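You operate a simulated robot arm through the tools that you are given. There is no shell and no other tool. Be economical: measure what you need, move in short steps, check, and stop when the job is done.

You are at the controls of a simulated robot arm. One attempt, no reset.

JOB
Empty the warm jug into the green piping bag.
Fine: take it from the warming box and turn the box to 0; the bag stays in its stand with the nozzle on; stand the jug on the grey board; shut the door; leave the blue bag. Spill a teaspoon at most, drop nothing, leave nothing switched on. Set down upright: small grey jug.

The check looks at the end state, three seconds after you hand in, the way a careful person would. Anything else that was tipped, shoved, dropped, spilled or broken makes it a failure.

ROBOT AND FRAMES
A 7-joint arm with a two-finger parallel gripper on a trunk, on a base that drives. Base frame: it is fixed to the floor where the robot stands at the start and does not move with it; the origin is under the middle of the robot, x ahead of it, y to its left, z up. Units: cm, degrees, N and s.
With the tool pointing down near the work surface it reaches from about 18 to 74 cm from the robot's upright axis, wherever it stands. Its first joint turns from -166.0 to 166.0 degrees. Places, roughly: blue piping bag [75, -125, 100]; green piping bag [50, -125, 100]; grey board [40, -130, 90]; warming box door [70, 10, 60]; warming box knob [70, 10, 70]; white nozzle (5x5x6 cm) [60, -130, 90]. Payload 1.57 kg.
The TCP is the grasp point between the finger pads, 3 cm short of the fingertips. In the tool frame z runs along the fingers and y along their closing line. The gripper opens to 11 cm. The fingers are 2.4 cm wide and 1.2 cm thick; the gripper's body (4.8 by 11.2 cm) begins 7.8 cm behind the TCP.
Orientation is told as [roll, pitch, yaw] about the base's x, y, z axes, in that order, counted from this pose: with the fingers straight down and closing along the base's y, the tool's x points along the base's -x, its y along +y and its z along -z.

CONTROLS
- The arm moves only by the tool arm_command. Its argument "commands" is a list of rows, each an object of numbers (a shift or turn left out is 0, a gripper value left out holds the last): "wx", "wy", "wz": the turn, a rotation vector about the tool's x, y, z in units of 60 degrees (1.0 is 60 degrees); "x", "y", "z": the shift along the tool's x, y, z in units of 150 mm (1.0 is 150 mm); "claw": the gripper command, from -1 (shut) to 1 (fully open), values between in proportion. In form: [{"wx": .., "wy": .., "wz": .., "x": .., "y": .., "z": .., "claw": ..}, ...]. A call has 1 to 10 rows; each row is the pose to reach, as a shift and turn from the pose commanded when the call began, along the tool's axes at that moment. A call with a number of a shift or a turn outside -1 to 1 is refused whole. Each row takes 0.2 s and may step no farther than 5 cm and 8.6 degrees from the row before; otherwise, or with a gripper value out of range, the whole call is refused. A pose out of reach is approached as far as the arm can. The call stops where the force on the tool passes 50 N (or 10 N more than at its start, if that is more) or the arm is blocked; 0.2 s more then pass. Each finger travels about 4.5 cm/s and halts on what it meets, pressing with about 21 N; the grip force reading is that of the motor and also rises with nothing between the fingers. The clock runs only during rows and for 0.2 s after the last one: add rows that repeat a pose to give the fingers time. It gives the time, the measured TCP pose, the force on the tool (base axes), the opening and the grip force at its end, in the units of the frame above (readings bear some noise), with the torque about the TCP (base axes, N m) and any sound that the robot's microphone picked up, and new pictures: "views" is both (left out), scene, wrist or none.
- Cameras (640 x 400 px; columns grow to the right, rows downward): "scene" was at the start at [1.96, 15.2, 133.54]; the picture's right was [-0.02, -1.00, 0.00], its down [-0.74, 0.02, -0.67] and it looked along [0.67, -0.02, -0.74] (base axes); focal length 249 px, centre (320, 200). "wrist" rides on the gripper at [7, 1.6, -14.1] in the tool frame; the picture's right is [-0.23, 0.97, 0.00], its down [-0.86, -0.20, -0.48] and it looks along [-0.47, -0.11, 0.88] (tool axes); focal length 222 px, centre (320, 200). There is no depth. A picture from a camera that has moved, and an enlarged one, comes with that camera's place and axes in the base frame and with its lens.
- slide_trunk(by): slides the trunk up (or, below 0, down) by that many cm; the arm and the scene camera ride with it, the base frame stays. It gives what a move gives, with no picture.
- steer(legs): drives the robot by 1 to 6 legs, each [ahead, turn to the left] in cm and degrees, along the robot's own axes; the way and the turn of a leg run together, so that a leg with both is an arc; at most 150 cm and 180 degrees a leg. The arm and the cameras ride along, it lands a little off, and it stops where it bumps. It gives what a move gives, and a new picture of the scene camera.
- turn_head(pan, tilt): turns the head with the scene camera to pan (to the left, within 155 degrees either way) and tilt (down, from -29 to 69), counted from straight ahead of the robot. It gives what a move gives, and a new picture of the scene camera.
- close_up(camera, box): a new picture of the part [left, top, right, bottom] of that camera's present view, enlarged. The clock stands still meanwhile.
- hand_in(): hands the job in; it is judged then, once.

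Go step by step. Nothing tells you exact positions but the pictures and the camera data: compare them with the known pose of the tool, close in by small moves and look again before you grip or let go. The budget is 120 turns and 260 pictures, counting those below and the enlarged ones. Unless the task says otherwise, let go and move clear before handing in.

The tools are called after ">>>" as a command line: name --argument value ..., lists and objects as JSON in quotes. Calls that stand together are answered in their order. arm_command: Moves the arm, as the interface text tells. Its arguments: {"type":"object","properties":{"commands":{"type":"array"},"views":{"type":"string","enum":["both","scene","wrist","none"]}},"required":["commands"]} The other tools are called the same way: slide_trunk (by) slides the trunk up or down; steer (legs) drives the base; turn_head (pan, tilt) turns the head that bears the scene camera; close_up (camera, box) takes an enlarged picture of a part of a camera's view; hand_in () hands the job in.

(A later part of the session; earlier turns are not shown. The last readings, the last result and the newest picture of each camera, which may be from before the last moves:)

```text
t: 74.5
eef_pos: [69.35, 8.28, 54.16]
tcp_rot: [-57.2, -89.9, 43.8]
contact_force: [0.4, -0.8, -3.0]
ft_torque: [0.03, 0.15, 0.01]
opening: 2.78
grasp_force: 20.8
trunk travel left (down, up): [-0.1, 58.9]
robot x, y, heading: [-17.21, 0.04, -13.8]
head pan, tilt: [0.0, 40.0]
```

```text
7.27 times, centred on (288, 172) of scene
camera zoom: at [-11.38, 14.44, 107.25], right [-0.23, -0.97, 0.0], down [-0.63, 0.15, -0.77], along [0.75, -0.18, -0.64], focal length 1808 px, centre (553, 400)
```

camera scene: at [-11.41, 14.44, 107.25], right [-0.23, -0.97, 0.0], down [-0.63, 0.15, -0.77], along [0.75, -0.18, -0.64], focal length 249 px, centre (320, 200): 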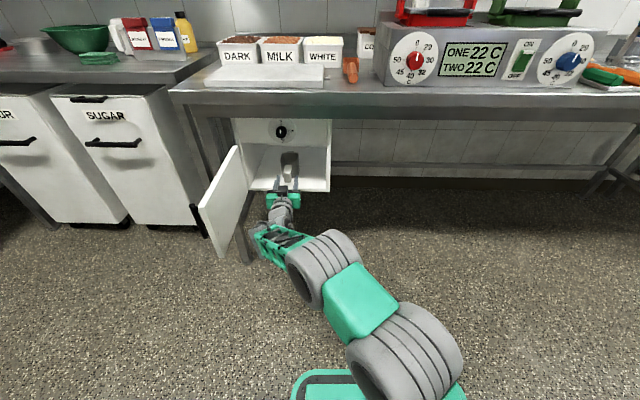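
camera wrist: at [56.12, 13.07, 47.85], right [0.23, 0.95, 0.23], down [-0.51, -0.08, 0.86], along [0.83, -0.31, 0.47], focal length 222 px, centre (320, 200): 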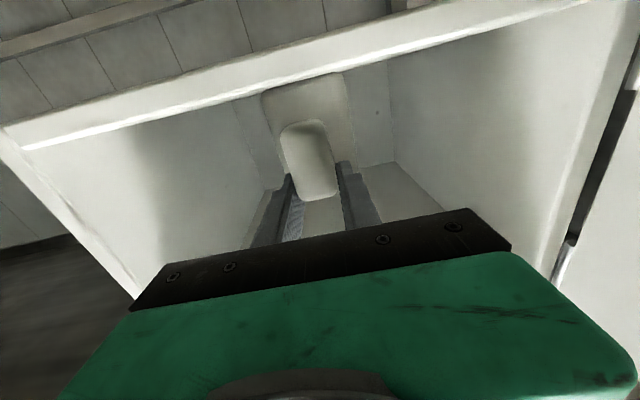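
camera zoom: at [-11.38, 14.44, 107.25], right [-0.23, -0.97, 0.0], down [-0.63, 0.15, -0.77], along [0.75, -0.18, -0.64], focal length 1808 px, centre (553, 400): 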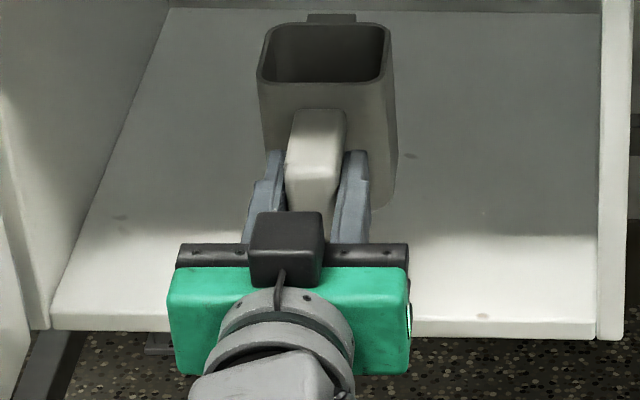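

The jug is held steadily with no slip. Withdrawing it slowly straight back out of the box.

>>> arm_command --commands '[{"z": -0.04}, {"z": -0.12}, {"z": -0.22}, {"z": -0.33}, {"z": -0.44}, {"z": -0.55}, {"z": -0.66}, {"z": -0.77}, {"z": -0.86}, {"z": -0.9}]' --views "both"

```text
t: 76.7
eef_pos: [56.25, 11.25, 54.13]
tcp_rot: [-51.2, -89.9, 37.6]
contact_force: [0.1, -0.6, -3.1]
ft_torque: [0.04, 0.18, -0.01]
opening: 2.8
grasp_force: 21.1
trunk travel left (down, up): [-0.1, 58.9]
robot x, y, heading: [-17.53, 0.02, -13.0]
head pan, tilt: [0.0, 40.0]
camera scene: at [-11.38, 14.44, 107.25], right [-0.23, -0.97, 0.0], down [-0.63, 0.15, -0.77], along [0.75, -0.18, -0.64], focal length 249 px, centre (320, 200)
camera wrist: at [42.91, 16.15, 47.34], right [0.23, 0.95, 0.23], down [-0.51, -0.08, 0.86], along [0.83, -0.31, 0.46], focal length 222 px, centre (320, 200)
```

scene: 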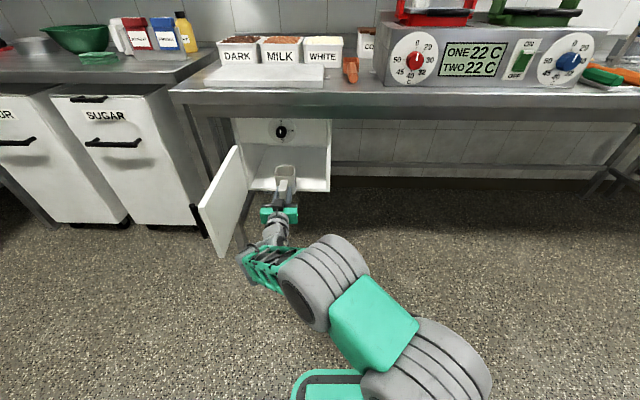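
wrist: 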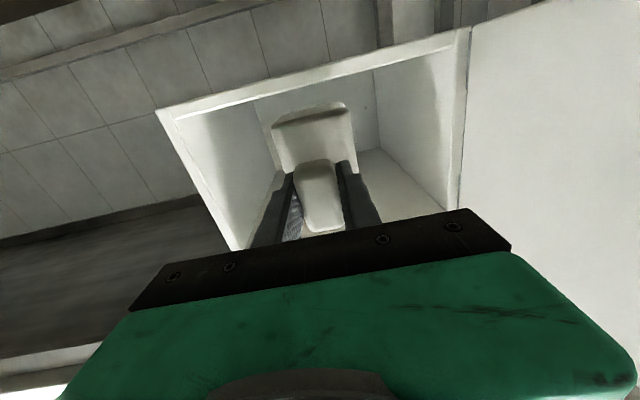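

>>> arm_command --commands '[{"z": -0.04}, {"z": -0.12}, {"z": -0.22}, {"z": -0.33}, {"z": -0.44}, {"z": -0.52}, {"z": -0.56}]' --views "none"

>>> steer --legs '[[-7, 0]]'

```text
t: 78.3
eef_pos: [48.1, 13.29, 54.23]
tcp_rot: [-66.1, -89.9, 52.5]
contact_force: [0.3, 0.2, -2.6]
ft_torque: [0.03, 0.17, -0.01]
opening: 2.78
grasp_force: 21.0
trunk travel left (down, up): [-0.1, 58.9]
robot x, y, heading: [-17.65, 0.13, -13.2]
head pan, tilt: [0.0, 40.0]
```

```text
t: 79.3
eef_pos: [41.34, 15.05, 54.15]
tcp_rot: [-61.9, -89.9, 48.7]
contact_force: [0.8, 0.4, -2.2]
ft_torque: [0.06, 0.16, 0.01]
opening: 2.79
grasp_force: 21.3
trunk travel left (down, up): [-0.1, 58.9]
robot x, y, heading: [-24.43, 1.6, -13.6]
head pan, tilt: [0.0, 40.0]
camera scene: at [-18.22, 15.94, 107.25], right [-0.23, -0.97, 0.0], down [-0.63, 0.15, -0.77], along [0.74, -0.18, -0.64], focal length 249 px, centre (320, 200)
```

scene: 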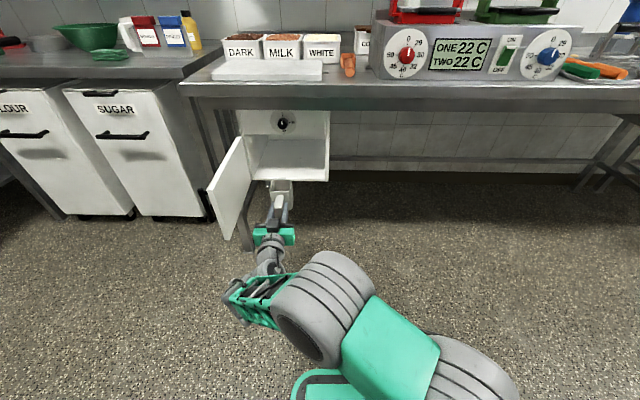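

The jug is out. Raising the trunk to lift it above bench level.

>>> slide_trunk --by 55

>>> turn_head --pan 0 --tilt 55

```text
refused: 55 is not a number from -40 to 40
```

```text
t: 80.0
eef_pos: [41.25, 14.94, 54.26]
tcp_rot: [-58.9, -90.0, 45.6]
contact_force: [0.1, 1.4, -2.8]
ft_torque: [0.07, 0.18, -0.03]
opening: 2.81
grasp_force: 20.9
trunk travel left (down, up): [-0.1, 58.9]
robot x, y, heading: [-24.46, 1.83, -13.4]
head pan, tilt: [0.0, 55.0]
camera scene: at [-19.47, 16.24, 105.19], right [-0.23, -0.97, 0.0], down [-0.8, 0.19, -0.57], along [0.56, -0.13, -0.82], focal length 249 px, centre (320, 200)
```

scene: 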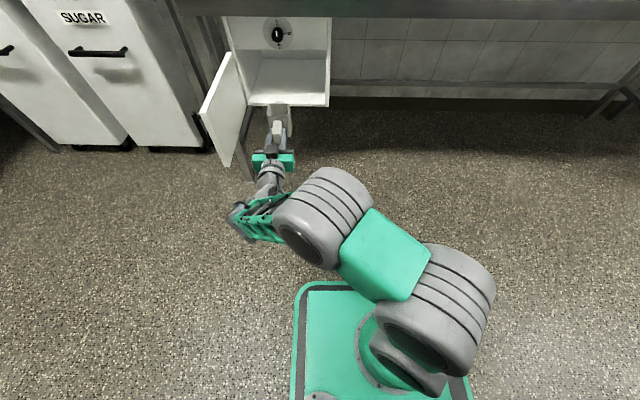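

>>> slide_trunk --by 38

>>> slide_trunk --by 18

>>> arm_command --commands '[{"z": 0}]' --views "scene"

>>> close_up --camera "scene" --box '[240, 80, 340, 180]'

```text
t: 83.7
eef_pos: [41.24, 15.12, 91.95]
tcp_rot: [-59.7, -89.9, 46.2]
contact_force: [-0.3, -0.2, -1.8]
ft_torque: [0.04, 0.15, -0.01]
opening: 2.79
grasp_force: 21.1
trunk travel left (down, up): [-38.1, 20.9]
robot x, y, heading: [-24.52, 1.75, -13.4]
head pan, tilt: [0.0, 55.0]
```

```text
t: 85.7
eef_pos: [41.27, 15.04, 110.14]
tcp_rot: [-57.9, -89.9, 44.6]
contact_force: [0.9, 0.6, -2.5]
ft_torque: [0.07, 0.17, 0.03]
opening: 2.79
grasp_force: 21.4
trunk travel left (down, up): [-56.1, 2.9]
robot x, y, heading: [-24.43, 1.67, -13.6]
head pan, tilt: [0.0, 55.0]
```

```text
t: 86.1
eef_pos: [41.34, 15.07, 110.22]
tcp_rot: [-60.1, -89.9, 46.8]
contact_force: [-0.2, 0.5, -2.0]
ft_torque: [0.03, 0.16, 0.0]
opening: 2.79
grasp_force: 20.9
trunk travel left (down, up): [-56.1, 2.9]
robot x, y, heading: [-24.41, 1.39, -13.6]
head pan, tilt: [0.0, 55.0]
camera scene: at [-19.46, 16.25, 161.18], right [-0.23, -0.97, 0.0], down [-0.8, 0.19, -0.57], along [0.56, -0.13, -0.82], focal length 249 px, centre (320, 200)
```

scene: 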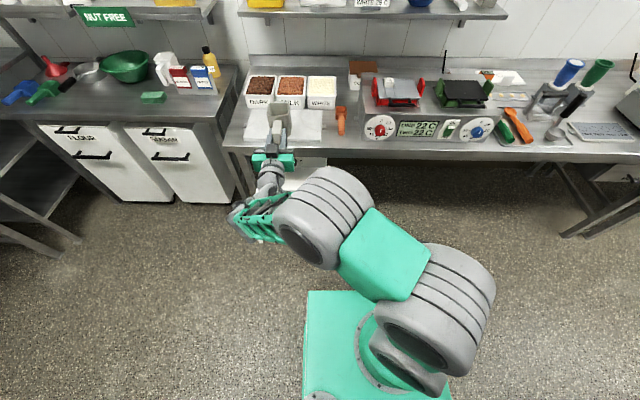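

```text
4.00 times, centred on (290, 130) of scene
camera zoom: at [-19.46, 16.25, 161.18], right [-0.23, -0.97, 0.0], down [-0.8, 0.19, -0.57], along [0.56, -0.13, -0.82], focal length 994 px, centre (440, 480)
```

zoom: 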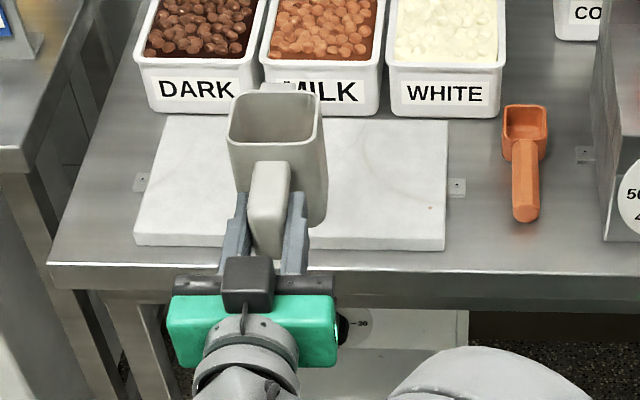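

I have a great overview from here. Zooming on the bag stand.

>>> close_up --camera "scene" --box '[500, 40, 640, 160]'

```text
3.33 times, centred on (570, 100) of scene
camera zoom: at [-19.46, 16.25, 161.18], right [-0.23, -0.97, 0.0], down [-0.8, 0.19, -0.57], along [0.56, -0.13, -0.82], focal length 829 px, centre (-513, 533)
```

zoom: 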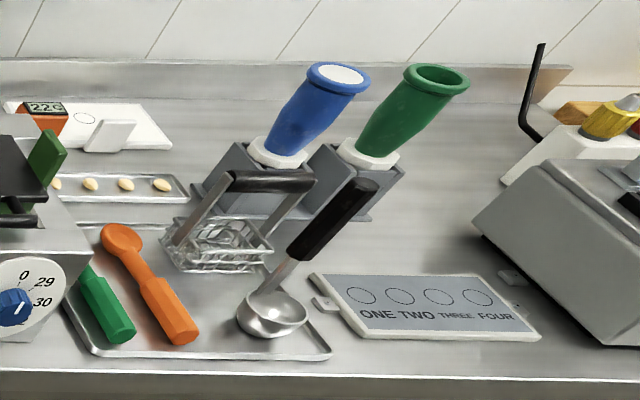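

The green bag's rim is about 110 cm to the right at z≈110, with the grey board just in front of it. Before driving there with the jug, I'll check the aisle on my right and behind.

>>> turn_head --pan -90 --tilt 45

>>> turn_head --pan -150 --tilt 55

```text
t: 87.8
eef_pos: [41.28, 15.06, 110.18]
tcp_rot: [-60.1, -89.8, 46.7]
contact_force: [0.1, 0.5, -2.0]
ft_torque: [0.07, 0.14, 0.01]
opening: 2.76
grasp_force: 20.8
trunk travel left (down, up): [-56.1, 2.9]
robot x, y, heading: [-24.5, 1.61, -13.5]
head pan, tilt: [-90.0, 45.0]
camera scene: at [-28.36, 10.02, 162.53], right [-0.97, 0.23, 0.0], down [0.16, 0.69, -0.71], along [-0.16, -0.69, -0.71], focal length 249 px, centre (320, 200)
```

scene: 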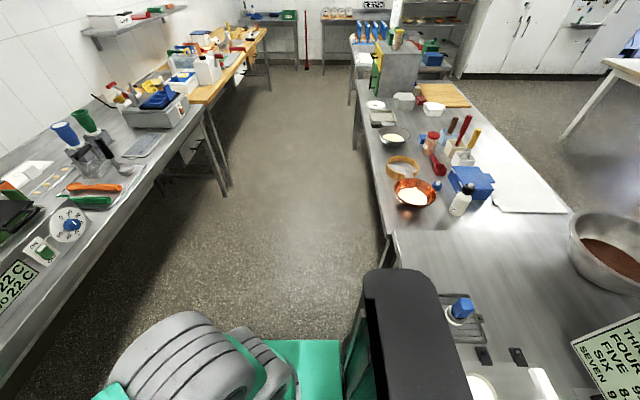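

```text
t: 89.1
eef_pos: [41.15, 15.03, 110.15]
tcp_rot: [-59.9, -89.8, 46.5]
contact_force: [0.4, 0.6, -2.6]
ft_torque: [0.03, 0.19, 0.01]
opening: 2.8
grasp_force: 20.9
trunk travel left (down, up): [-56.1, 2.9]
robot x, y, heading: [-24.25, 1.43, -13.5]
head pan, tilt: [-150.0, 55.0]
camera scene: at [-33.38, 15.87, 161.19], right [-0.29, 0.96, 0.0], down [0.78, 0.23, -0.57], along [-0.55, -0.16, -0.82], focal length 249 px, centre (320, 200)
```

scene: 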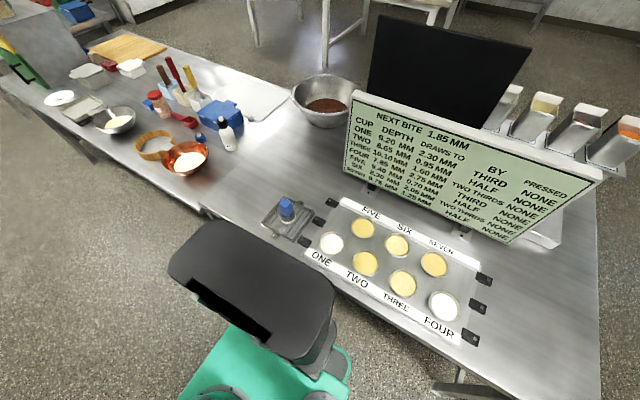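

The aisle is clear. I'll turn right in place, then drive along the aisle.

>>> steer --legs '[[0, -45], [0, -44]]'

>>> turn_head --pan 0 --tilt 45

```text
t: 93.6
eef_pos: [-11.63, -64.23, 110.22]
tcp_rot: [-55.5, -89.9, -48.6]
contact_force: [-0.8, -0.1, -1.6]
ft_torque: [0.15, -0.06, 0.03]
opening: 2.78
grasp_force: 21.3
trunk travel left (down, up): [-56.1, 2.9]
robot x, y, heading: [-24.54, 1.58, -103.9]
head pan, tilt: [-150.0, 55.0]
camera scene: at [-9.78, 10.41, 161.19], right [0.96, 0.27, 0.0], down [0.22, -0.79, -0.57], along [-0.16, 0.55, -0.82], focal length 249 px, centre (320, 200)
```

scene: 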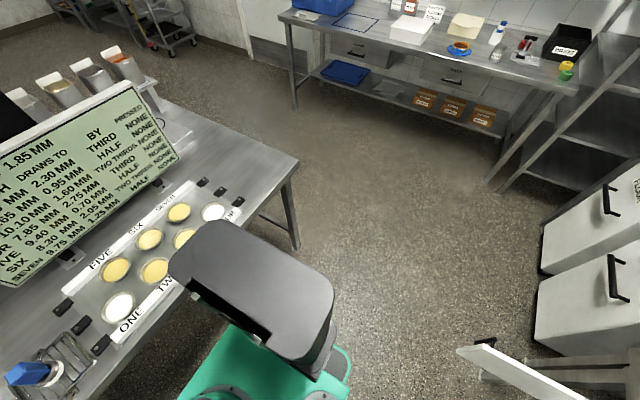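

```text
t: 96.0
eef_pos: [-11.58, -64.21, 110.11]
tcp_rot: [-57.8, -89.8, -46.1]
contact_force: [0.8, -0.4, -2.8]
ft_torque: [0.14, -0.06, -0.04]
opening: 2.8
grasp_force: 20.7
trunk travel left (down, up): [-56.1, 2.9]
robot x, y, heading: [-24.24, 1.47, -104.1]
head pan, tilt: [0.0, 45.0]
camera scene: at [-9.78, -4.4, 162.52], right [-0.97, 0.24, 0.0], down [0.17, 0.69, -0.71], along [-0.17, -0.69, -0.71], focal length 249 px, centre (320, 200)
```

scene: 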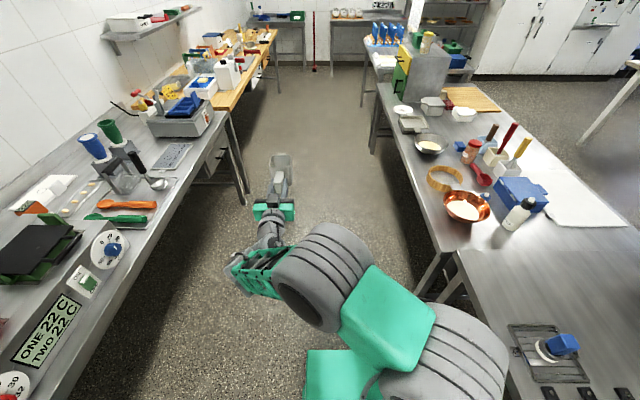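

>>> close_up --camera "scene" --box '[60, 100, 220, 200]'

```text
4.00 times, centred on (140, 150) of scene
camera zoom: at [-9.78, -4.4, 162.52], right [-0.97, 0.24, 0.0], down [0.17, 0.69, -0.71], along [-0.17, -0.69, -0.71], focal length 994 px, centre (1040, 400)
```

zoom: 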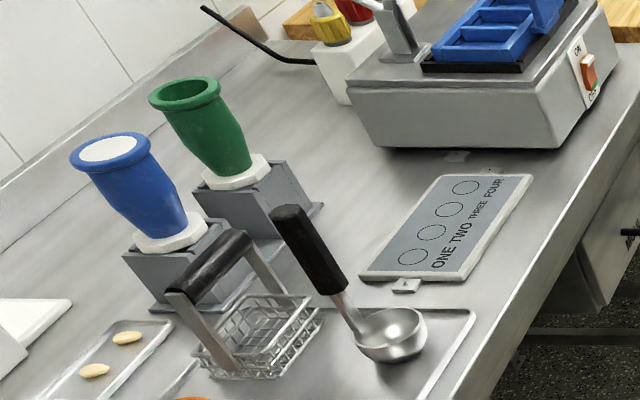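

>>> steer --legs '[[60, 0], [45, 0]]'

>>> turn_head --pan 85 --tilt 45

```text
t: 101.7
eef_pos: [-37.07, -165.37, 110.09]
tcp_rot: [-52.6, -89.9, -51.6]
contact_force: [1.1, 0.3, -2.9]
ft_torque: [0.18, -0.04, 0.0]
opening: 2.79
grasp_force: 20.8
trunk travel left (down, up): [-56.1, 2.9]
robot x, y, heading: [-49.89, -99.75, -104.2]
head pan, tilt: [0.0, 45.0]
camera scene: at [-35.17, -105.65, 162.52], right [-0.97, 0.25, 0.0], down [0.17, 0.69, -0.71], along [-0.17, -0.69, -0.71], focal length 249 px, centre (320, 200)
```

scene: 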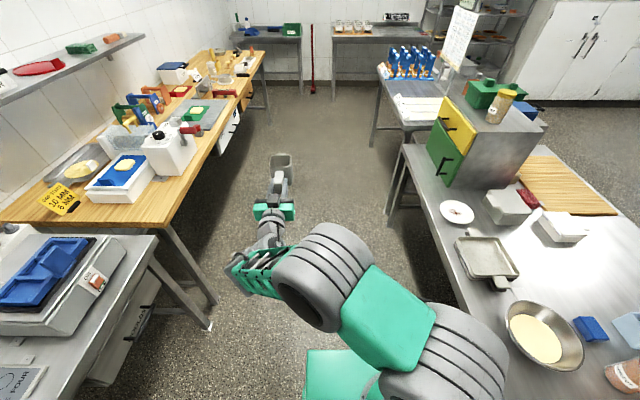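

```text
t: 103.2
eef_pos: [-37.01, -165.42, 110.15]
tcp_rot: [-55.6, -89.9, -48.7]
contact_force: [0.8, 0.2, -1.9]
ft_torque: [0.18, -0.03, 0.01]
opening: 2.81
grasp_force: 21.1
trunk travel left (down, up): [-56.1, 2.9]
robot x, y, heading: [-49.75, -99.78, -104.1]
head pan, tilt: [85.0, 45.0]
camera scene: at [-25.48, -100.42, 162.52], right [-0.33, -0.94, 0.0], down [-0.67, 0.23, -0.71], along [0.67, -0.23, -0.71], focal length 249 px, centre (320, 200)
```

scene: 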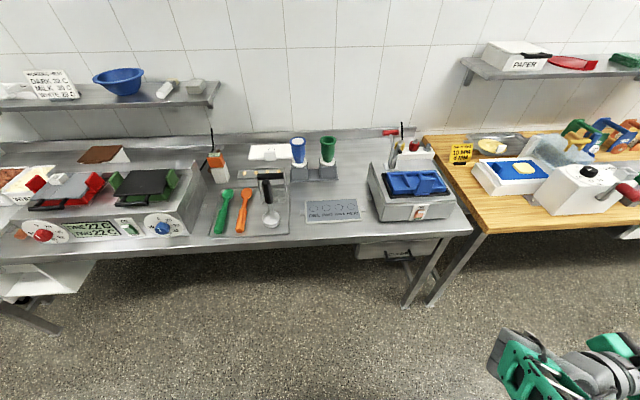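

The bags are now right across from me. Zooming for measurement.

>>> close_up --camera "scene" --box '[200, 120, 400, 245]'

```text
3.20 times, centred on (300, 182) of scene
camera zoom: at [-25.48, -100.42, 162.52], right [-0.33, -0.94, 0.0], down [-0.67, 0.23, -0.71], along [0.67, -0.23, -0.71], focal length 795 px, centre (384, 256)
```

zoom: 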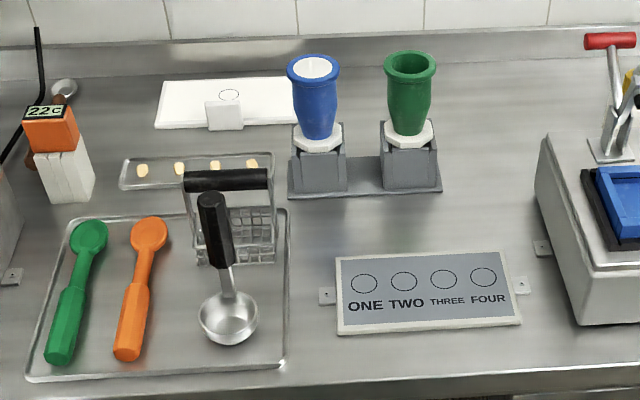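

The green rim is at base (61.2, -133.3, 105.6), with about a 7 cm outer diameter; the blue one is 12 cm to its left. I'll bring the arm more central, drive on a bit and turn to face the bench.

>>> arm_command --commands '[{"y": -0.05}, {"y": -0.15}, {"y": -0.27}, {"y": -0.39}, {"y": -0.51}, {"y": -0.63}, {"y": -0.75}, {"y": -0.87}, {"y": -0.96}, {"y": -1.0}]' --views "none"

>>> steer --legs '[[18, 0], [0, 91]]'

>>> turn_head --pan 0 --tilt 45

```text
t: 105.4
eef_pos: [-51.65, -161.77, 110.17]
tcp_rot: [-49.6, -89.9, -54.6]
contact_force: [0.2, 0.1, -2.7]
ft_torque: [0.17, -0.04, 0.02]
opening: 2.8
grasp_force: 20.3
trunk travel left (down, up): [-56.1, 2.9]
robot x, y, heading: [-49.5, -99.68, -104.2]
head pan, tilt: [85.0, 45.0]
```

```text
t: 110.8
eef_pos: [8.04, -118.56, 110.02]
tcp_rot: [-54.9, -89.8, 41.2]
contact_force: [-0.5, 0.3, -2.9]
ft_torque: [0.04, 0.15, -0.02]
opening: 2.79
grasp_force: 20.9
trunk travel left (down, up): [-56.1, 2.9]
robot x, y, heading: [-54.11, -117.16, -13.6]
head pan, tilt: [85.0, 45.0]
camera scene: at [-53.64, -93.11, 162.52], right [0.95, -0.32, 0.0], down [-0.23, -0.67, -0.71], along [0.23, 0.67, -0.71], focal length 249 px, centre (320, 200)
```

scene: 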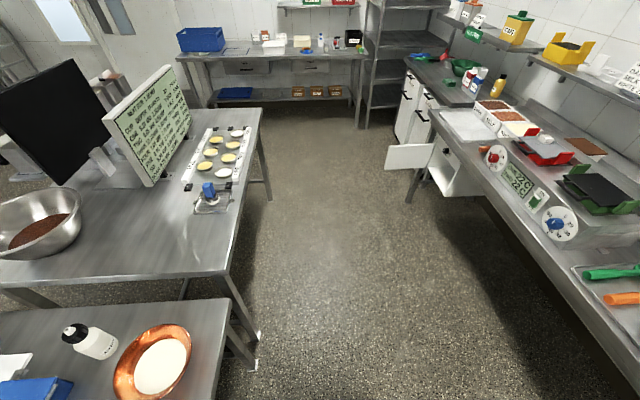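

```text
t: 112.4
eef_pos: [7.9, -118.56, 110.12]
tcp_rot: [-50.5, -89.9, 36.9]
contact_force: [-0.5, 0.3, -2.9]
ft_torque: [0.06, 0.15, 0.0]
opening: 2.79
grasp_force: 21.5
trunk travel left (down, up): [-56.1, 2.9]
robot x, y, heading: [-54.09, -117.51, -13.8]
head pan, tilt: [0.0, 45.0]
camera scene: at [-48.35, -102.74, 162.53], right [-0.24, -0.97, 0.0], down [-0.69, 0.17, -0.71], along [0.69, -0.17, -0.71], focal length 249 px, centre (320, 200)
```

scene: 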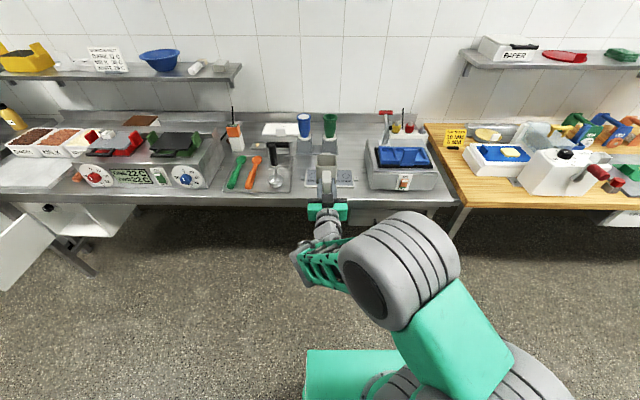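

The jug is lined up roughly with the green bag. Driving forward to bring the spout just short of it.

>>> steer --legs '[[34, 0]]'

>>> turn_head --pan 0 --tilt 40

>>> close_up --camera "scene" --box '[270, 80, 430, 200]'

```text
t: 114.6
eef_pos: [41.1, -126.52, 110.16]
tcp_rot: [-45.0, -89.8, 31.6]
contact_force: [0.0, 0.1, -2.5]
ft_torque: [0.05, 0.18, 0.02]
opening: 2.76
grasp_force: 20.8
trunk travel left (down, up): [-56.1, 2.9]
robot x, y, heading: [-21.06, -125.35, -13.7]
head pan, tilt: [0.0, 45.0]
camera scene: at [-15.21, -110.79, 162.52], right [-0.24, -0.97, 0.0], down [-0.69, 0.17, -0.71], along [0.69, -0.17, -0.71], focal length 249 px, centre (320, 200)
```

scene: 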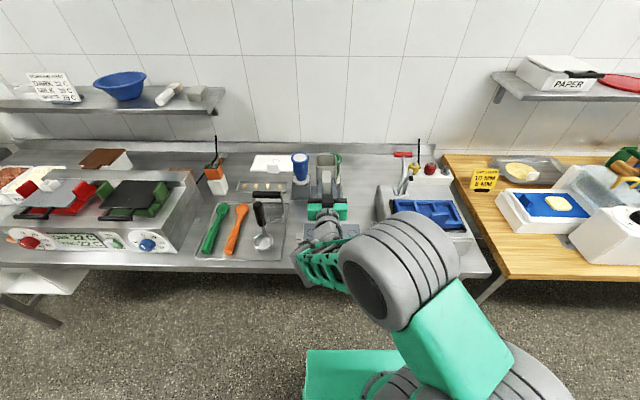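

```text
t: 115.3
eef_pos: [41.06, -126.53, 110.25]
tcp_rot: [-44.7, -89.8, 31.3]
contact_force: [0.5, -0.8, -2.9]
ft_torque: [0.06, 0.14, 0.0]
opening: 2.81
grasp_force: 20.6
trunk travel left (down, up): [-56.1, 2.9]
robot x, y, heading: [-21.05, -125.12, -13.5]
head pan, tilt: [0.0, 40.0]
camera scene: at [-14.89, -110.87, 163.25], right [-0.24, -0.97, 0.0], down [-0.63, 0.15, -0.77], along [0.74, -0.18, -0.64], focal length 249 px, centre (320, 200)
```

scene: 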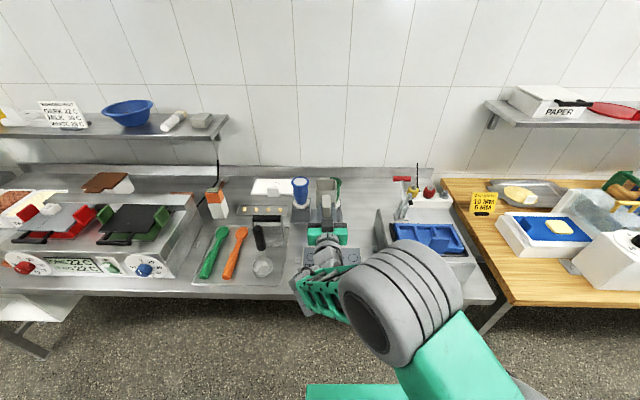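

```text
3.33 times, centred on (350, 140) of scene
camera zoom: at [-14.89, -110.87, 163.25], right [-0.24, -0.97, 0.0], down [-0.63, 0.15, -0.77], along [0.74, -0.18, -0.64], focal length 829 px, centre (220, 400)
```

zoom: 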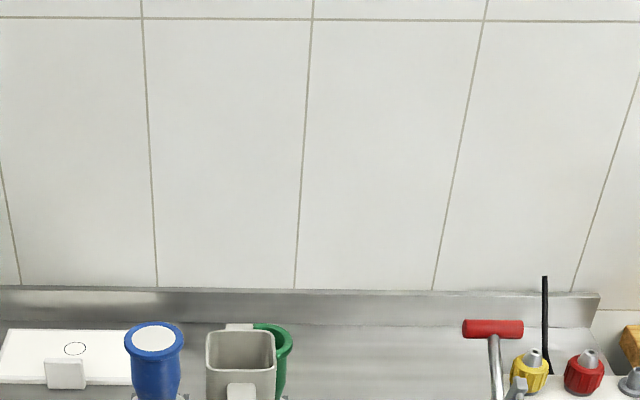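

The jug hides the rim, so I'll slide it left temporarily for a clear measurement of the green rim.

>>> arm_command --commands '[{"y": 0.05}, {"y": 0.15}, {"y": 0.27}, {"y": 0.39}, {"y": 0.5}, {"y": 0.57}, {"y": 0.6}]' --views "none"

>>> close_up --camera "scene" --box '[270, 150, 390, 240]'

```text
t: 116.9
eef_pos: [43.09, -117.83, 110.23]
tcp_rot: [-54.5, -90.0, 40.8]
contact_force: [0.4, -0.3, -2.2]
ft_torque: [0.06, 0.15, -0.02]
opening: 2.79
grasp_force: 20.8
trunk travel left (down, up): [-56.1, 2.9]
robot x, y, heading: [-21.4, -125.28, -13.7]
head pan, tilt: [0.0, 40.0]
```

```text
4.44 times, centred on (330, 195) of scene
camera zoom: at [-14.89, -110.86, 163.25], right [-0.24, -0.97, 0.0], down [-0.62, 0.15, -0.77], along [0.74, -0.18, -0.64], focal length 1105 px, centre (276, 222)
```

zoom: 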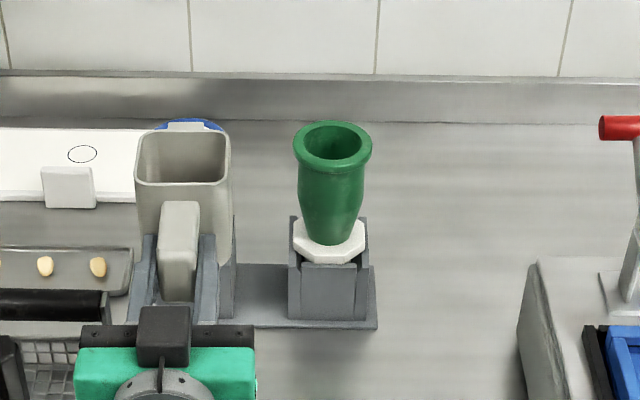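

Clear view now: the green rim centre is at 90.7 ahead and -116.3 left in the robot frame, z≈105.6, with an inner opening of about 4.8 cm. I'll raise and retract the arm, re-centre it laterally, then drive 12 cm closer for pouring reach.

>>> arm_command --commands '[{"z": -0.04, "x": -0.04}, {"z": -0.14, "x": -0.1}, {"z": -0.26, "x": -0.16}, {"z": -0.38, "x": -0.22}, {"z": -0.5, "x": -0.28}, {"z": -0.6, "x": -0.32}, {"z": -0.65, "x": -0.33}, {"z": -0.66, "x": -0.33}]' --views "none"

>>> arm_command --commands '[{"y": -0.05}, {"y": -0.15}, {"y": -0.27}, {"y": -0.39}, {"y": -0.51}, {"y": -0.63}, {"y": -0.72}, {"y": -0.773}]' --views "none"

>>> steer --legs '[[12, 0]]'

```text
t: 118.7
eef_pos: [33.55, -115.34, 115.14]
tcp_rot: [-43.8, -89.9, 30.2]
contact_force: [-0.4, -0.3, -2.9]
ft_torque: [0.04, 0.15, 0.05]
opening: 2.79
grasp_force: 21.2
trunk travel left (down, up): [-56.1, 2.9]
robot x, y, heading: [-20.66, -125.52, -13.4]
head pan, tilt: [0.0, 40.0]
```

```text
t: 120.5
eef_pos: [30.82, -126.66, 115.2]
tcp_rot: [-45.8, -89.8, 32.3]
contact_force: [0.0, -0.7, -2.2]
ft_torque: [0.08, 0.19, 0.03]
opening: 2.79
grasp_force: 21.4
trunk travel left (down, up): [-56.1, 2.9]
robot x, y, heading: [-20.95, -125.0, -13.3]
head pan, tilt: [0.0, 40.0]
```

```text
t: 121.7
eef_pos: [42.76, -129.43, 114.97]
tcp_rot: [-39.8, -89.8, 26.4]
contact_force: [0.5, 0.4, -2.1]
ft_torque: [0.03, 0.18, -0.01]
opening: 2.8
grasp_force: 21.4
trunk travel left (down, up): [-56.1, 2.9]
robot x, y, heading: [-9.34, -127.86, -13.7]
head pan, tilt: [0.0, 40.0]
camera scene: at [-3.05, -113.74, 163.25], right [-0.23, -0.97, 0.0], down [-0.63, 0.15, -0.77], along [0.74, -0.18, -0.64], focal length 249 px, centre (320, 200)
```

scene: 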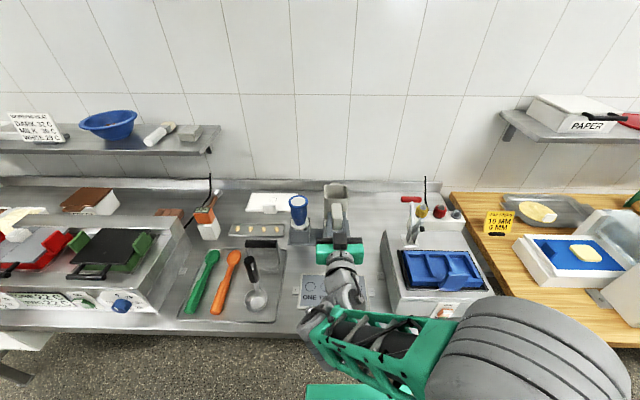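

>>> close_up --camera "scene" --box '[280, 165, 400, 255]'

```text
4.44 times, centred on (340, 210) of scene
camera zoom: at [-3.05, -113.74, 163.25], right [-0.23, -0.97, 0.0], down [-0.63, 0.15, -0.77], along [0.74, -0.18, -0.64], focal length 1105 px, centre (231, 156)
```

zoom: 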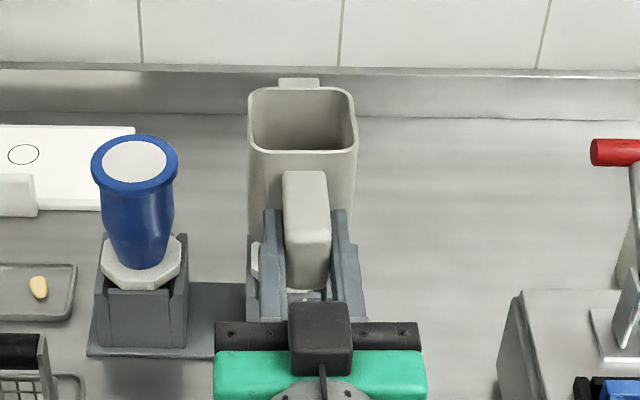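

Spout lateral alignment is within about 3 mm. I'll start tilting gradually while advancing so the lip ends up over the bag's mouth (20° first).

>>> arm_command --commands '[{"y": -0.02, "z": 0.03, "x": 0.01, "wy": 0.02}, {"y": -0.023, "z": 0.08, "x": 0.03, "wy": 0.06}, {"y": -0.023, "z": 0.13, "x": 0.05, "wy": 0.1}, {"y": -0.023, "z": 0.18, "x": 0.08, "wy": 0.14}, {"y": -0.023, "z": 0.23, "x": 0.11, "wy": 0.18}, {"y": -0.023, "z": 0.28, "x": 0.14, "wy": 0.23}, {"y": -0.023, "z": 0.33, "x": 0.16, "wy": 0.28}, {"y": -0.023, "z": 0.377, "x": 0.18, "wy": 0.333}]' --views "scene"

>>> close_up --camera "scene" --box '[280, 165, 400, 255]'

```text
t: 123.5
eef_pos: [47.97, -131.26, 112.49]
tcp_rot: [-0.3, -69.9, -13.1]
contact_force: [-0.4, 0.1, -3.2]
ft_torque: [0.04, 0.16, 0.0]
opening: 2.78
grasp_force: 20.6
trunk travel left (down, up): [-56.1, 2.9]
robot x, y, heading: [-9.24, -128.13, -13.6]
head pan, tilt: [0.0, 40.0]
camera scene: at [-3.12, -113.72, 163.25], right [-0.23, -0.97, 0.0], down [-0.62, 0.15, -0.77], along [0.74, -0.18, -0.64], focal length 249 px, centre (320, 200)
```

scene: 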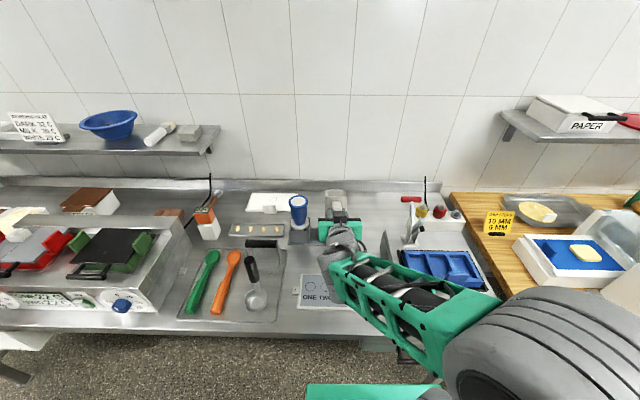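

```text
4.44 times, centred on (340, 210) of scene
camera zoom: at [-3.12, -113.72, 163.25], right [-0.23, -0.97, 0.0], down [-0.62, 0.15, -0.77], along [0.74, -0.18, -0.64], focal length 1105 px, centre (231, 156)
```

zoom: 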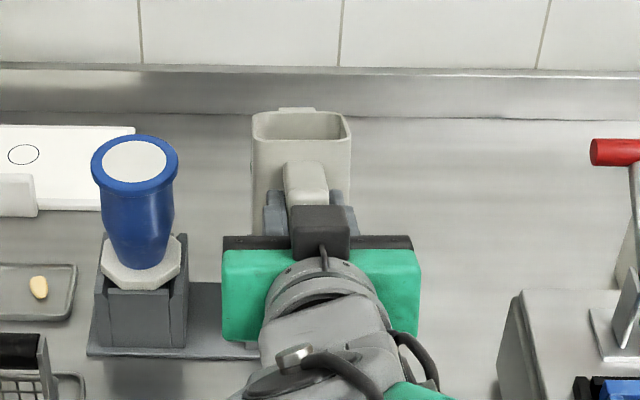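

>>> arm_command --commands '[{"wy": 0.04, "z": 0.02}, {"wy": 0.08, "z": 0.035}, {"wy": 0.12, "z": 0.05}, {"wy": 0.167, "z": 0.07}, {"wy": 0.21, "z": 0.07, "x": -0.022}, {"wy": 0.25, "z": 0.071, "x": -0.045}, {"wy": 0.29, "z": 0.072, "x": -0.067}, {"wy": 0.333, "z": 0.073, "x": -0.09}, {"wy": 0.333, "z": 0.073, "x": -0.09}]' --views "none"

>>> close_up --camera "scene" --box '[280, 165, 400, 255]'

```text
t: 125.5
eef_pos: [49.32, -131.53, 113.32]
tcp_rot: [-0.3, -49.8, -13.3]
contact_force: [-0.3, -0.2, -3.0]
ft_torque: [0.02, 0.08, 0.0]
opening: 2.79
grasp_force: 21.1
trunk travel left (down, up): [-56.1, 2.9]
robot x, y, heading: [-9.06, -128.29, -13.9]
head pan, tilt: [0.0, 40.0]
```

```text
4.44 times, centred on (340, 210) of scene
camera zoom: at [-3.12, -113.72, 163.25], right [-0.23, -0.97, 0.0], down [-0.62, 0.15, -0.77], along [0.74, -0.18, -0.64], focal length 1105 px, centre (231, 156)
```

zoom: 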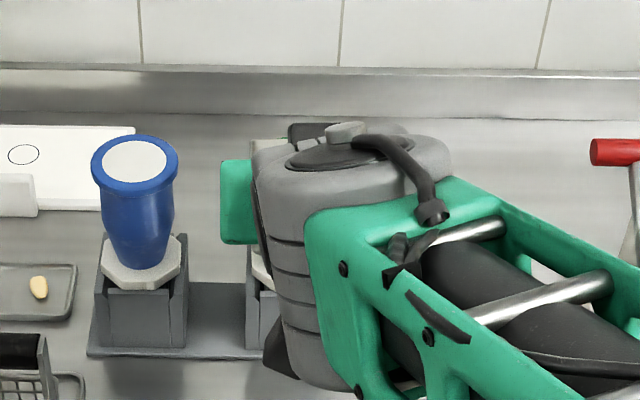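

The arm now blocks the scene view; checking the wrist camera, which looks from under the jug toward the bag.

>>> close_up --camera "wrist" --box '[160, 0, 480, 240]'

```text
1.67 times, centred on (320, 120) of wrist
camera zoom: at [34.95, -126.39, 117.17], right [0.37, 0.91, 0.17], down [0.13, -0.24, 0.96], along [0.92, -0.33, -0.21], focal length 370 px, centre (320, 333)
```

zoom: 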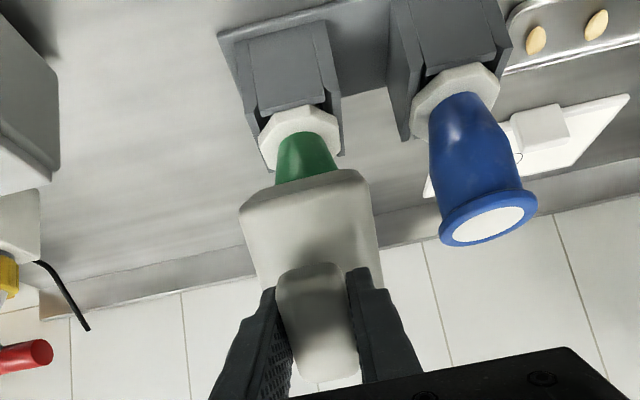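

Alignment checks out: the predicted rim position matches the picture within about 2 mm. Continuing the pour slowly to 60°.

>>> arm_command --commands '[{"wy": 0.033, "x": -0.022}, {"wy": 0.067, "x": -0.044}, {"wy": 0.1, "x": -0.066}, {"wy": 0.133, "x": -0.089}, {"wy": 0.167, "x": -0.111}, {"wy": 0.2, "x": -0.134}, {"wy": 0.233, "x": -0.157}, {"wy": 0.267, "x": -0.18}, {"wy": 0.3, "x": -0.202}, {"wy": 0.333, "x": -0.225}]' --views "none"

>>> close_up --camera "wrist" --box '[160, 0, 480, 240]'

```text
t: 127.7
eef_pos: [51.55, -131.86, 115.79]
tcp_rot: [-0.1, -30.0, -13.4]
contact_force: [-0.1, -0.6, -2.2]
ft_torque: [0.03, 0.04, 0.04]
opening: 2.82
grasp_force: 21.1
trunk travel left (down, up): [-56.1, 2.9]
robot x, y, heading: [-8.81, -128.29, -13.6]
head pan, tilt: [0.0, 40.0]
```

```text
1.67 times, centred on (320, 120) of wrist
camera zoom: at [39.27, -127.37, 124.68], right [0.42, 0.9, 0.11], down [0.44, -0.31, 0.84], along [0.79, -0.3, -0.53], focal length 370 px, centre (320, 333)
```

zoom: 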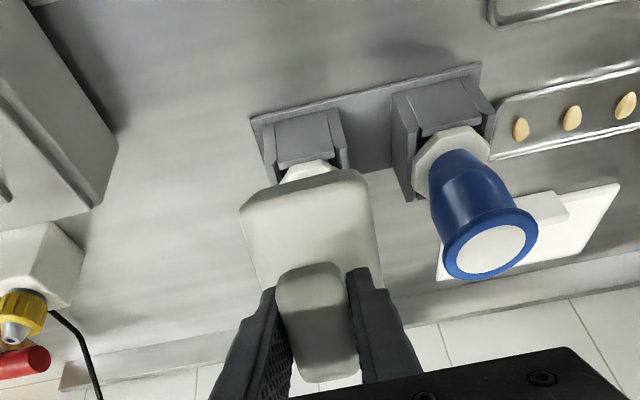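

>>> arm_command --commands '[{"wy": 0.033, "x": -0.024, "z": -0.005, "y": -0.008}, {"wy": 0.067, "x": -0.048, "z": -0.01, "y": -0.013}, {"wy": 0.1, "x": -0.072, "z": -0.014, "y": -0.013}, {"wy": 0.133, "x": -0.097, "z": -0.019, "y": -0.013}, {"wy": 0.167, "x": -0.121, "z": -0.023, "y": -0.013}, {"wy": 0.2, "x": -0.148, "z": -0.024, "y": -0.013}, {"wy": 0.233, "x": -0.174, "z": -0.025, "y": -0.013}, {"wy": 0.267, "x": -0.2, "z": -0.026, "y": -0.013}, {"wy": 0.3, "x": -0.227, "z": -0.027, "y": -0.013}, {"wy": 0.333, "x": -0.254, "z": -0.027, "y": -0.013}]' --views "none"

>>> close_up --camera "wrist" --box '[160, 0, 480, 240]'

```text
t: 129.9
eef_pos: [54.5, -132.91, 118.09]
tcp_rot: [-0.2, -9.9, -13.4]
contact_force: [0.7, -0.1, -3.3]
ft_torque: [-0.03, 0.0, 0.02]
opening: 2.81
grasp_force: 21.1
trunk travel left (down, up): [-56.1, 2.9]
robot x, y, heading: [-9.34, -128.17, -13.6]
head pan, tilt: [0.0, 40.0]
```

```text
1.67 times, centred on (320, 120) of wrist
camera zoom: at [45.93, -129.17, 130.94], right [0.44, 0.9, 0.04], down [0.69, -0.37, 0.62], along [0.57, -0.25, -0.78], focal length 370 px, centre (320, 333)
```

zoom: 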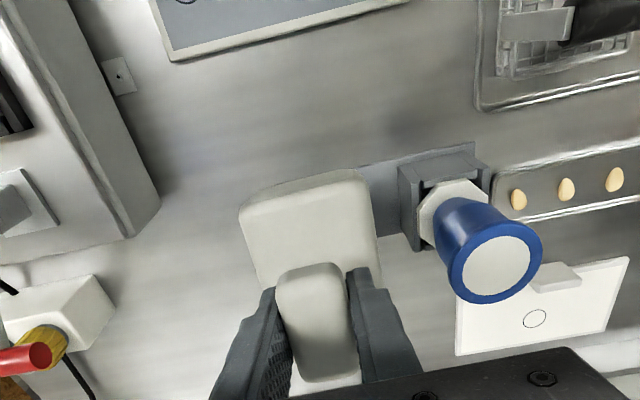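

>>> arm_command --commands '[{"wy": 0.033, "x": -0.027, "z": -0.005}, {"wy": 0.067, "x": -0.053, "z": -0.01}, {"wy": 0.1, "x": -0.08, "z": -0.014}, {"wy": 0.133, "x": -0.106, "z": -0.019}, {"wy": 0.167, "x": -0.133, "z": -0.024}, {"wy": 0.2, "x": -0.16, "z": -0.027}, {"wy": 0.233, "x": -0.188, "z": -0.03}, {"wy": 0.267, "x": -0.216, "z": -0.034}, {"wy": 0.3, "x": -0.243, "z": -0.037}, {"wy": 0.333, "x": -0.271, "z": -0.04}]' --views "none"

>>> close_up --camera "wrist" --box '[160, 0, 480, 240]'

>>> close_up --camera "scene" --box '[280, 165, 400, 255]'

```text
t: 132.1
eef_pos: [56.24, -133.53, 118.5]
tcp_rot: [0.0, 8.1, -13.5]
contact_force: [11.4, 7.3, -21.9]
ft_torque: [-1.64, 0.96, -0.54]
opening: 2.8
grasp_force: 21.4
out of reach, approached as far as the arm can: row 4, 8, 9, 10
trunk travel left (down, up): [-56.1, 2.9]
robot x, y, heading: [-9.28, -128.18, -13.9]
head pan, tilt: [0.0, 40.0]
stopped in row 10: the force on the tool passed its limit at 69 N (the readings are from after the stop); the commanded pose is now the measured one
```

```text
1.67 times, centred on (320, 120) of wrist
camera zoom: at [51.97, -130.92, 133.58], right [0.45, 0.89, -0.03], down [0.84, -0.41, 0.35], along [0.3, -0.19, -0.94], focal length 370 px, centre (320, 333)
```

zoom: 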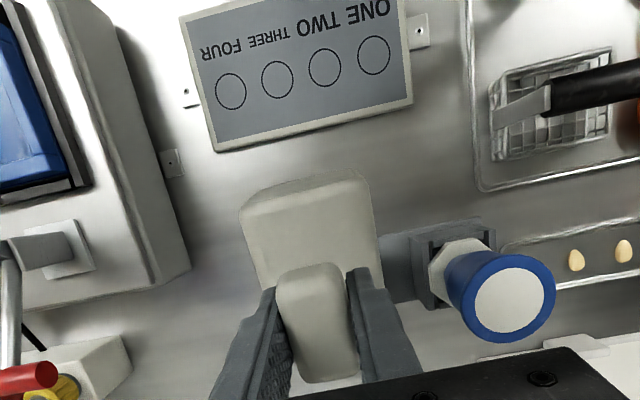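

```text
4.44 times, centred on (340, 210) of scene
camera zoom: at [-3.14, -113.72, 163.26], right [-0.23, -0.97, 0.0], down [-0.62, 0.15, -0.77], along [0.74, -0.18, -0.64], focal length 1105 px, centre (231, 156)
```

zoom: 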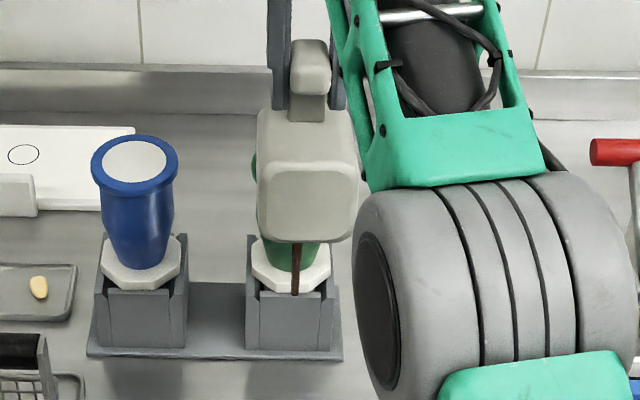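

Liquid (brown) is flowing, but the arm hit a limit about 2 cm short, so the lip sits at the front edge of the rim and a thread is running down the front. Tilting back 10° at this TCP moves the lip forward over the centre of the opening.

>>> arm_command --commands '[{"wy": -0.14, "z": -0.03}, {"wy": -0.167, "z": -0.03}]' --views "none"

>>> close_up --camera "scene" --box '[280, 165, 400, 255]'

>>> close_up --camera "wrist" --box '[160, 0, 480, 240]'

```text
t: 132.7
eef_pos: [56.26, -133.67, 118.98]
tcp_rot: [-0.1, -1.9, -13.6]
contact_force: [-0.1, 0.0, -1.1]
ft_torque: [-0.03, -0.04, -0.01]
opening: 2.8
grasp_force: 20.8
trunk travel left (down, up): [-56.1, 2.9]
robot x, y, heading: [-9.32, -128.13, -13.8]
head pan, tilt: [0.0, 40.0]
```

```text
4.44 times, centred on (340, 210) of scene
camera zoom: at [-3.19, -113.72, 163.25], right [-0.23, -0.97, 0.0], down [-0.62, 0.15, -0.77], along [0.74, -0.18, -0.64], focal length 1105 px, centre (231, 156)
```

zoom: 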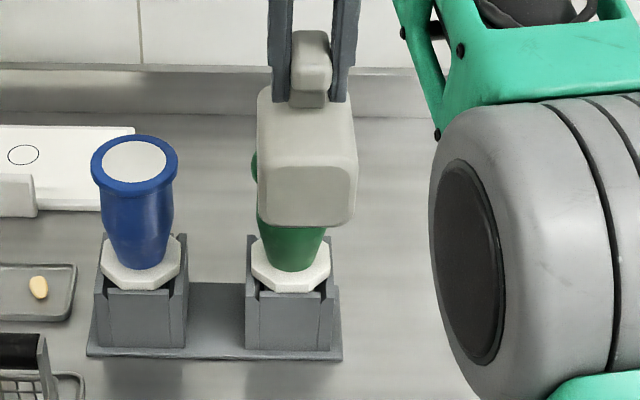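

```text
1.67 times, centred on (320, 120) of wrist
camera zoom: at [49.47, -130.39, 133.01], right [0.45, 0.89, 0.01], down [0.77, -0.39, 0.5], along [0.45, -0.22, -0.86], focal length 370 px, centre (320, 333)
```

zoom: 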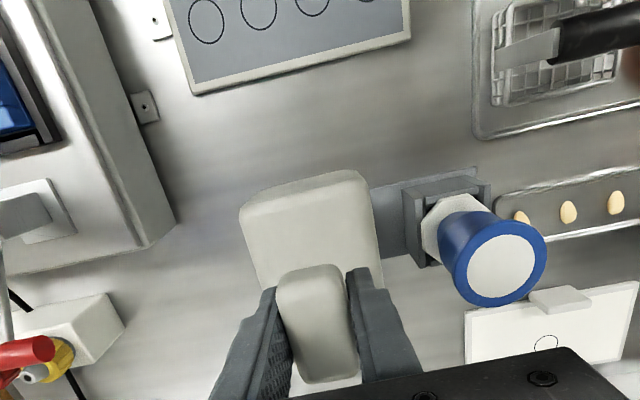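

The stream stopped. The load is down to about 1 N, so most has left the jug. Checking closely for any spill on the stand and bench.

>>> close_up --camera "scene" --box '[325, 200, 385, 240]'

>>> arm_command --commands '[{"z": 0}, {"z": 0}]' --views "none"

```text
10.00 times, centred on (355, 220) of scene
camera zoom: at [-3.19, -113.72, 163.25], right [-0.23, -0.97, 0.0], down [-0.62, 0.15, -0.77], along [0.74, -0.18, -0.64], focal length 2486 px, centre (-30, 0)
```

zoom: 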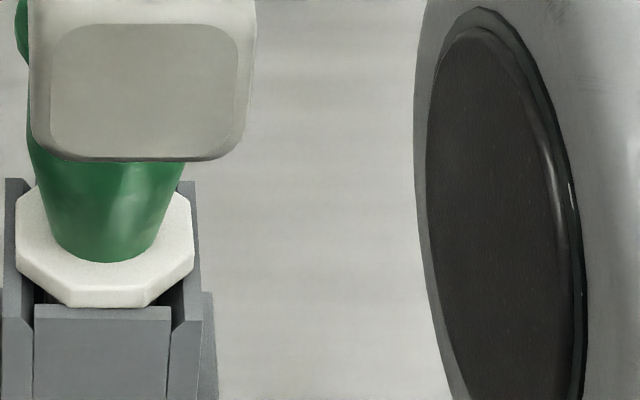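

```text
t: 133.3
eef_pos: [56.3, -133.57, 118.94]
tcp_rot: [-0.1, -1.7, -13.4]
contact_force: [-0.8, 0.3, -1.8]
ft_torque: [-0.02, -0.01, -0.01]
opening: 2.79
grasp_force: 21.1
trunk travel left (down, up): [-56.1, 2.9]
robot x, y, heading: [-9.43, -128.19, -13.8]
head pan, tilt: [0.0, 40.0]
```

No stain visible. To reach full tilt with the lip centred, I'll tilt back to 70° keeping the lip over the opening, then move the base closer and the trunk up.

>>> arm_command --commands '[{"wy": -0.06, "x": 0.044, "z": 0.004}, {"wy": -0.12, "x": 0.088, "z": 0.008}, {"wy": -0.18, "x": 0.132, "z": 0.012}, {"wy": -0.24, "x": 0.176, "z": 0.016}, {"wy": -0.3, "x": 0.22, "z": 0.019}]' --views "none"

>>> slide_trunk --by 2.8

>>> arm_command --commands '[{"z": -0.03, "x": 0.06}, {"z": -0.07, "x": 0.15}, {"z": -0.11, "x": 0.24}, {"z": -0.14, "x": 0.33}, {"z": -0.15, "x": 0.38}]' --views "none"

>>> close_up --camera "scene" --box '[280, 165, 400, 255]'

```text
t: 134.5
eef_pos: [54.63, -132.97, 121.92]
tcp_rot: [0.0, -18.6, -13.5]
contact_force: [0.1, -0.2, -2.4]
ft_torque: [0.0, -0.01, 0.07]
opening: 2.8
grasp_force: 20.5
out of reach, approached as far as the arm can: row 1, 2, 4, 5
trunk travel left (down, up): [-56.1, 2.9]
robot x, y, heading: [-9.63, -128.27, -13.6]
head pan, tilt: [0.0, 40.0]
```

```text
t: 135.2
eef_pos: [54.34, -133.0, 124.65]
tcp_rot: [-0.1, -18.4, -13.6]
contact_force: [-0.1, 0.3, -1.3]
ft_torque: [0.01, -0.01, -0.01]
opening: 2.79
grasp_force: 20.7
trunk travel left (down, up): [-58.9, 0.1]
robot x, y, heading: [-8.92, -128.29, -13.7]
head pan, tilt: [0.0, 40.0]
```

```text
t: 136.4
eef_pos: [48.38, -131.65, 125.4]
tcp_rot: [0.0, -18.0, -13.5]
contact_force: [-0.9, -0.1, -1.6]
ft_torque: [0.0, 0.01, -0.03]
opening: 2.81
grasp_force: 21.0
out of reach, approached as far as the arm can: row 3, 4, 5
trunk travel left (down, up): [-58.9, 0.1]
robot x, y, heading: [-9.34, -128.09, -13.5]
head pan, tilt: [0.0, 40.0]
```

```text
4.44 times, centred on (340, 210) of scene
camera zoom: at [-3.14, -113.72, 166.05], right [-0.23, -0.97, 0.0], down [-0.62, 0.15, -0.77], along [0.74, -0.18, -0.64], focal length 1105 px, centre (231, 156)
```

zoom: 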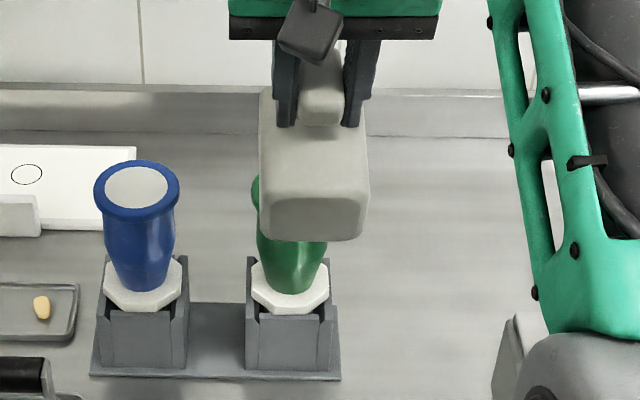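

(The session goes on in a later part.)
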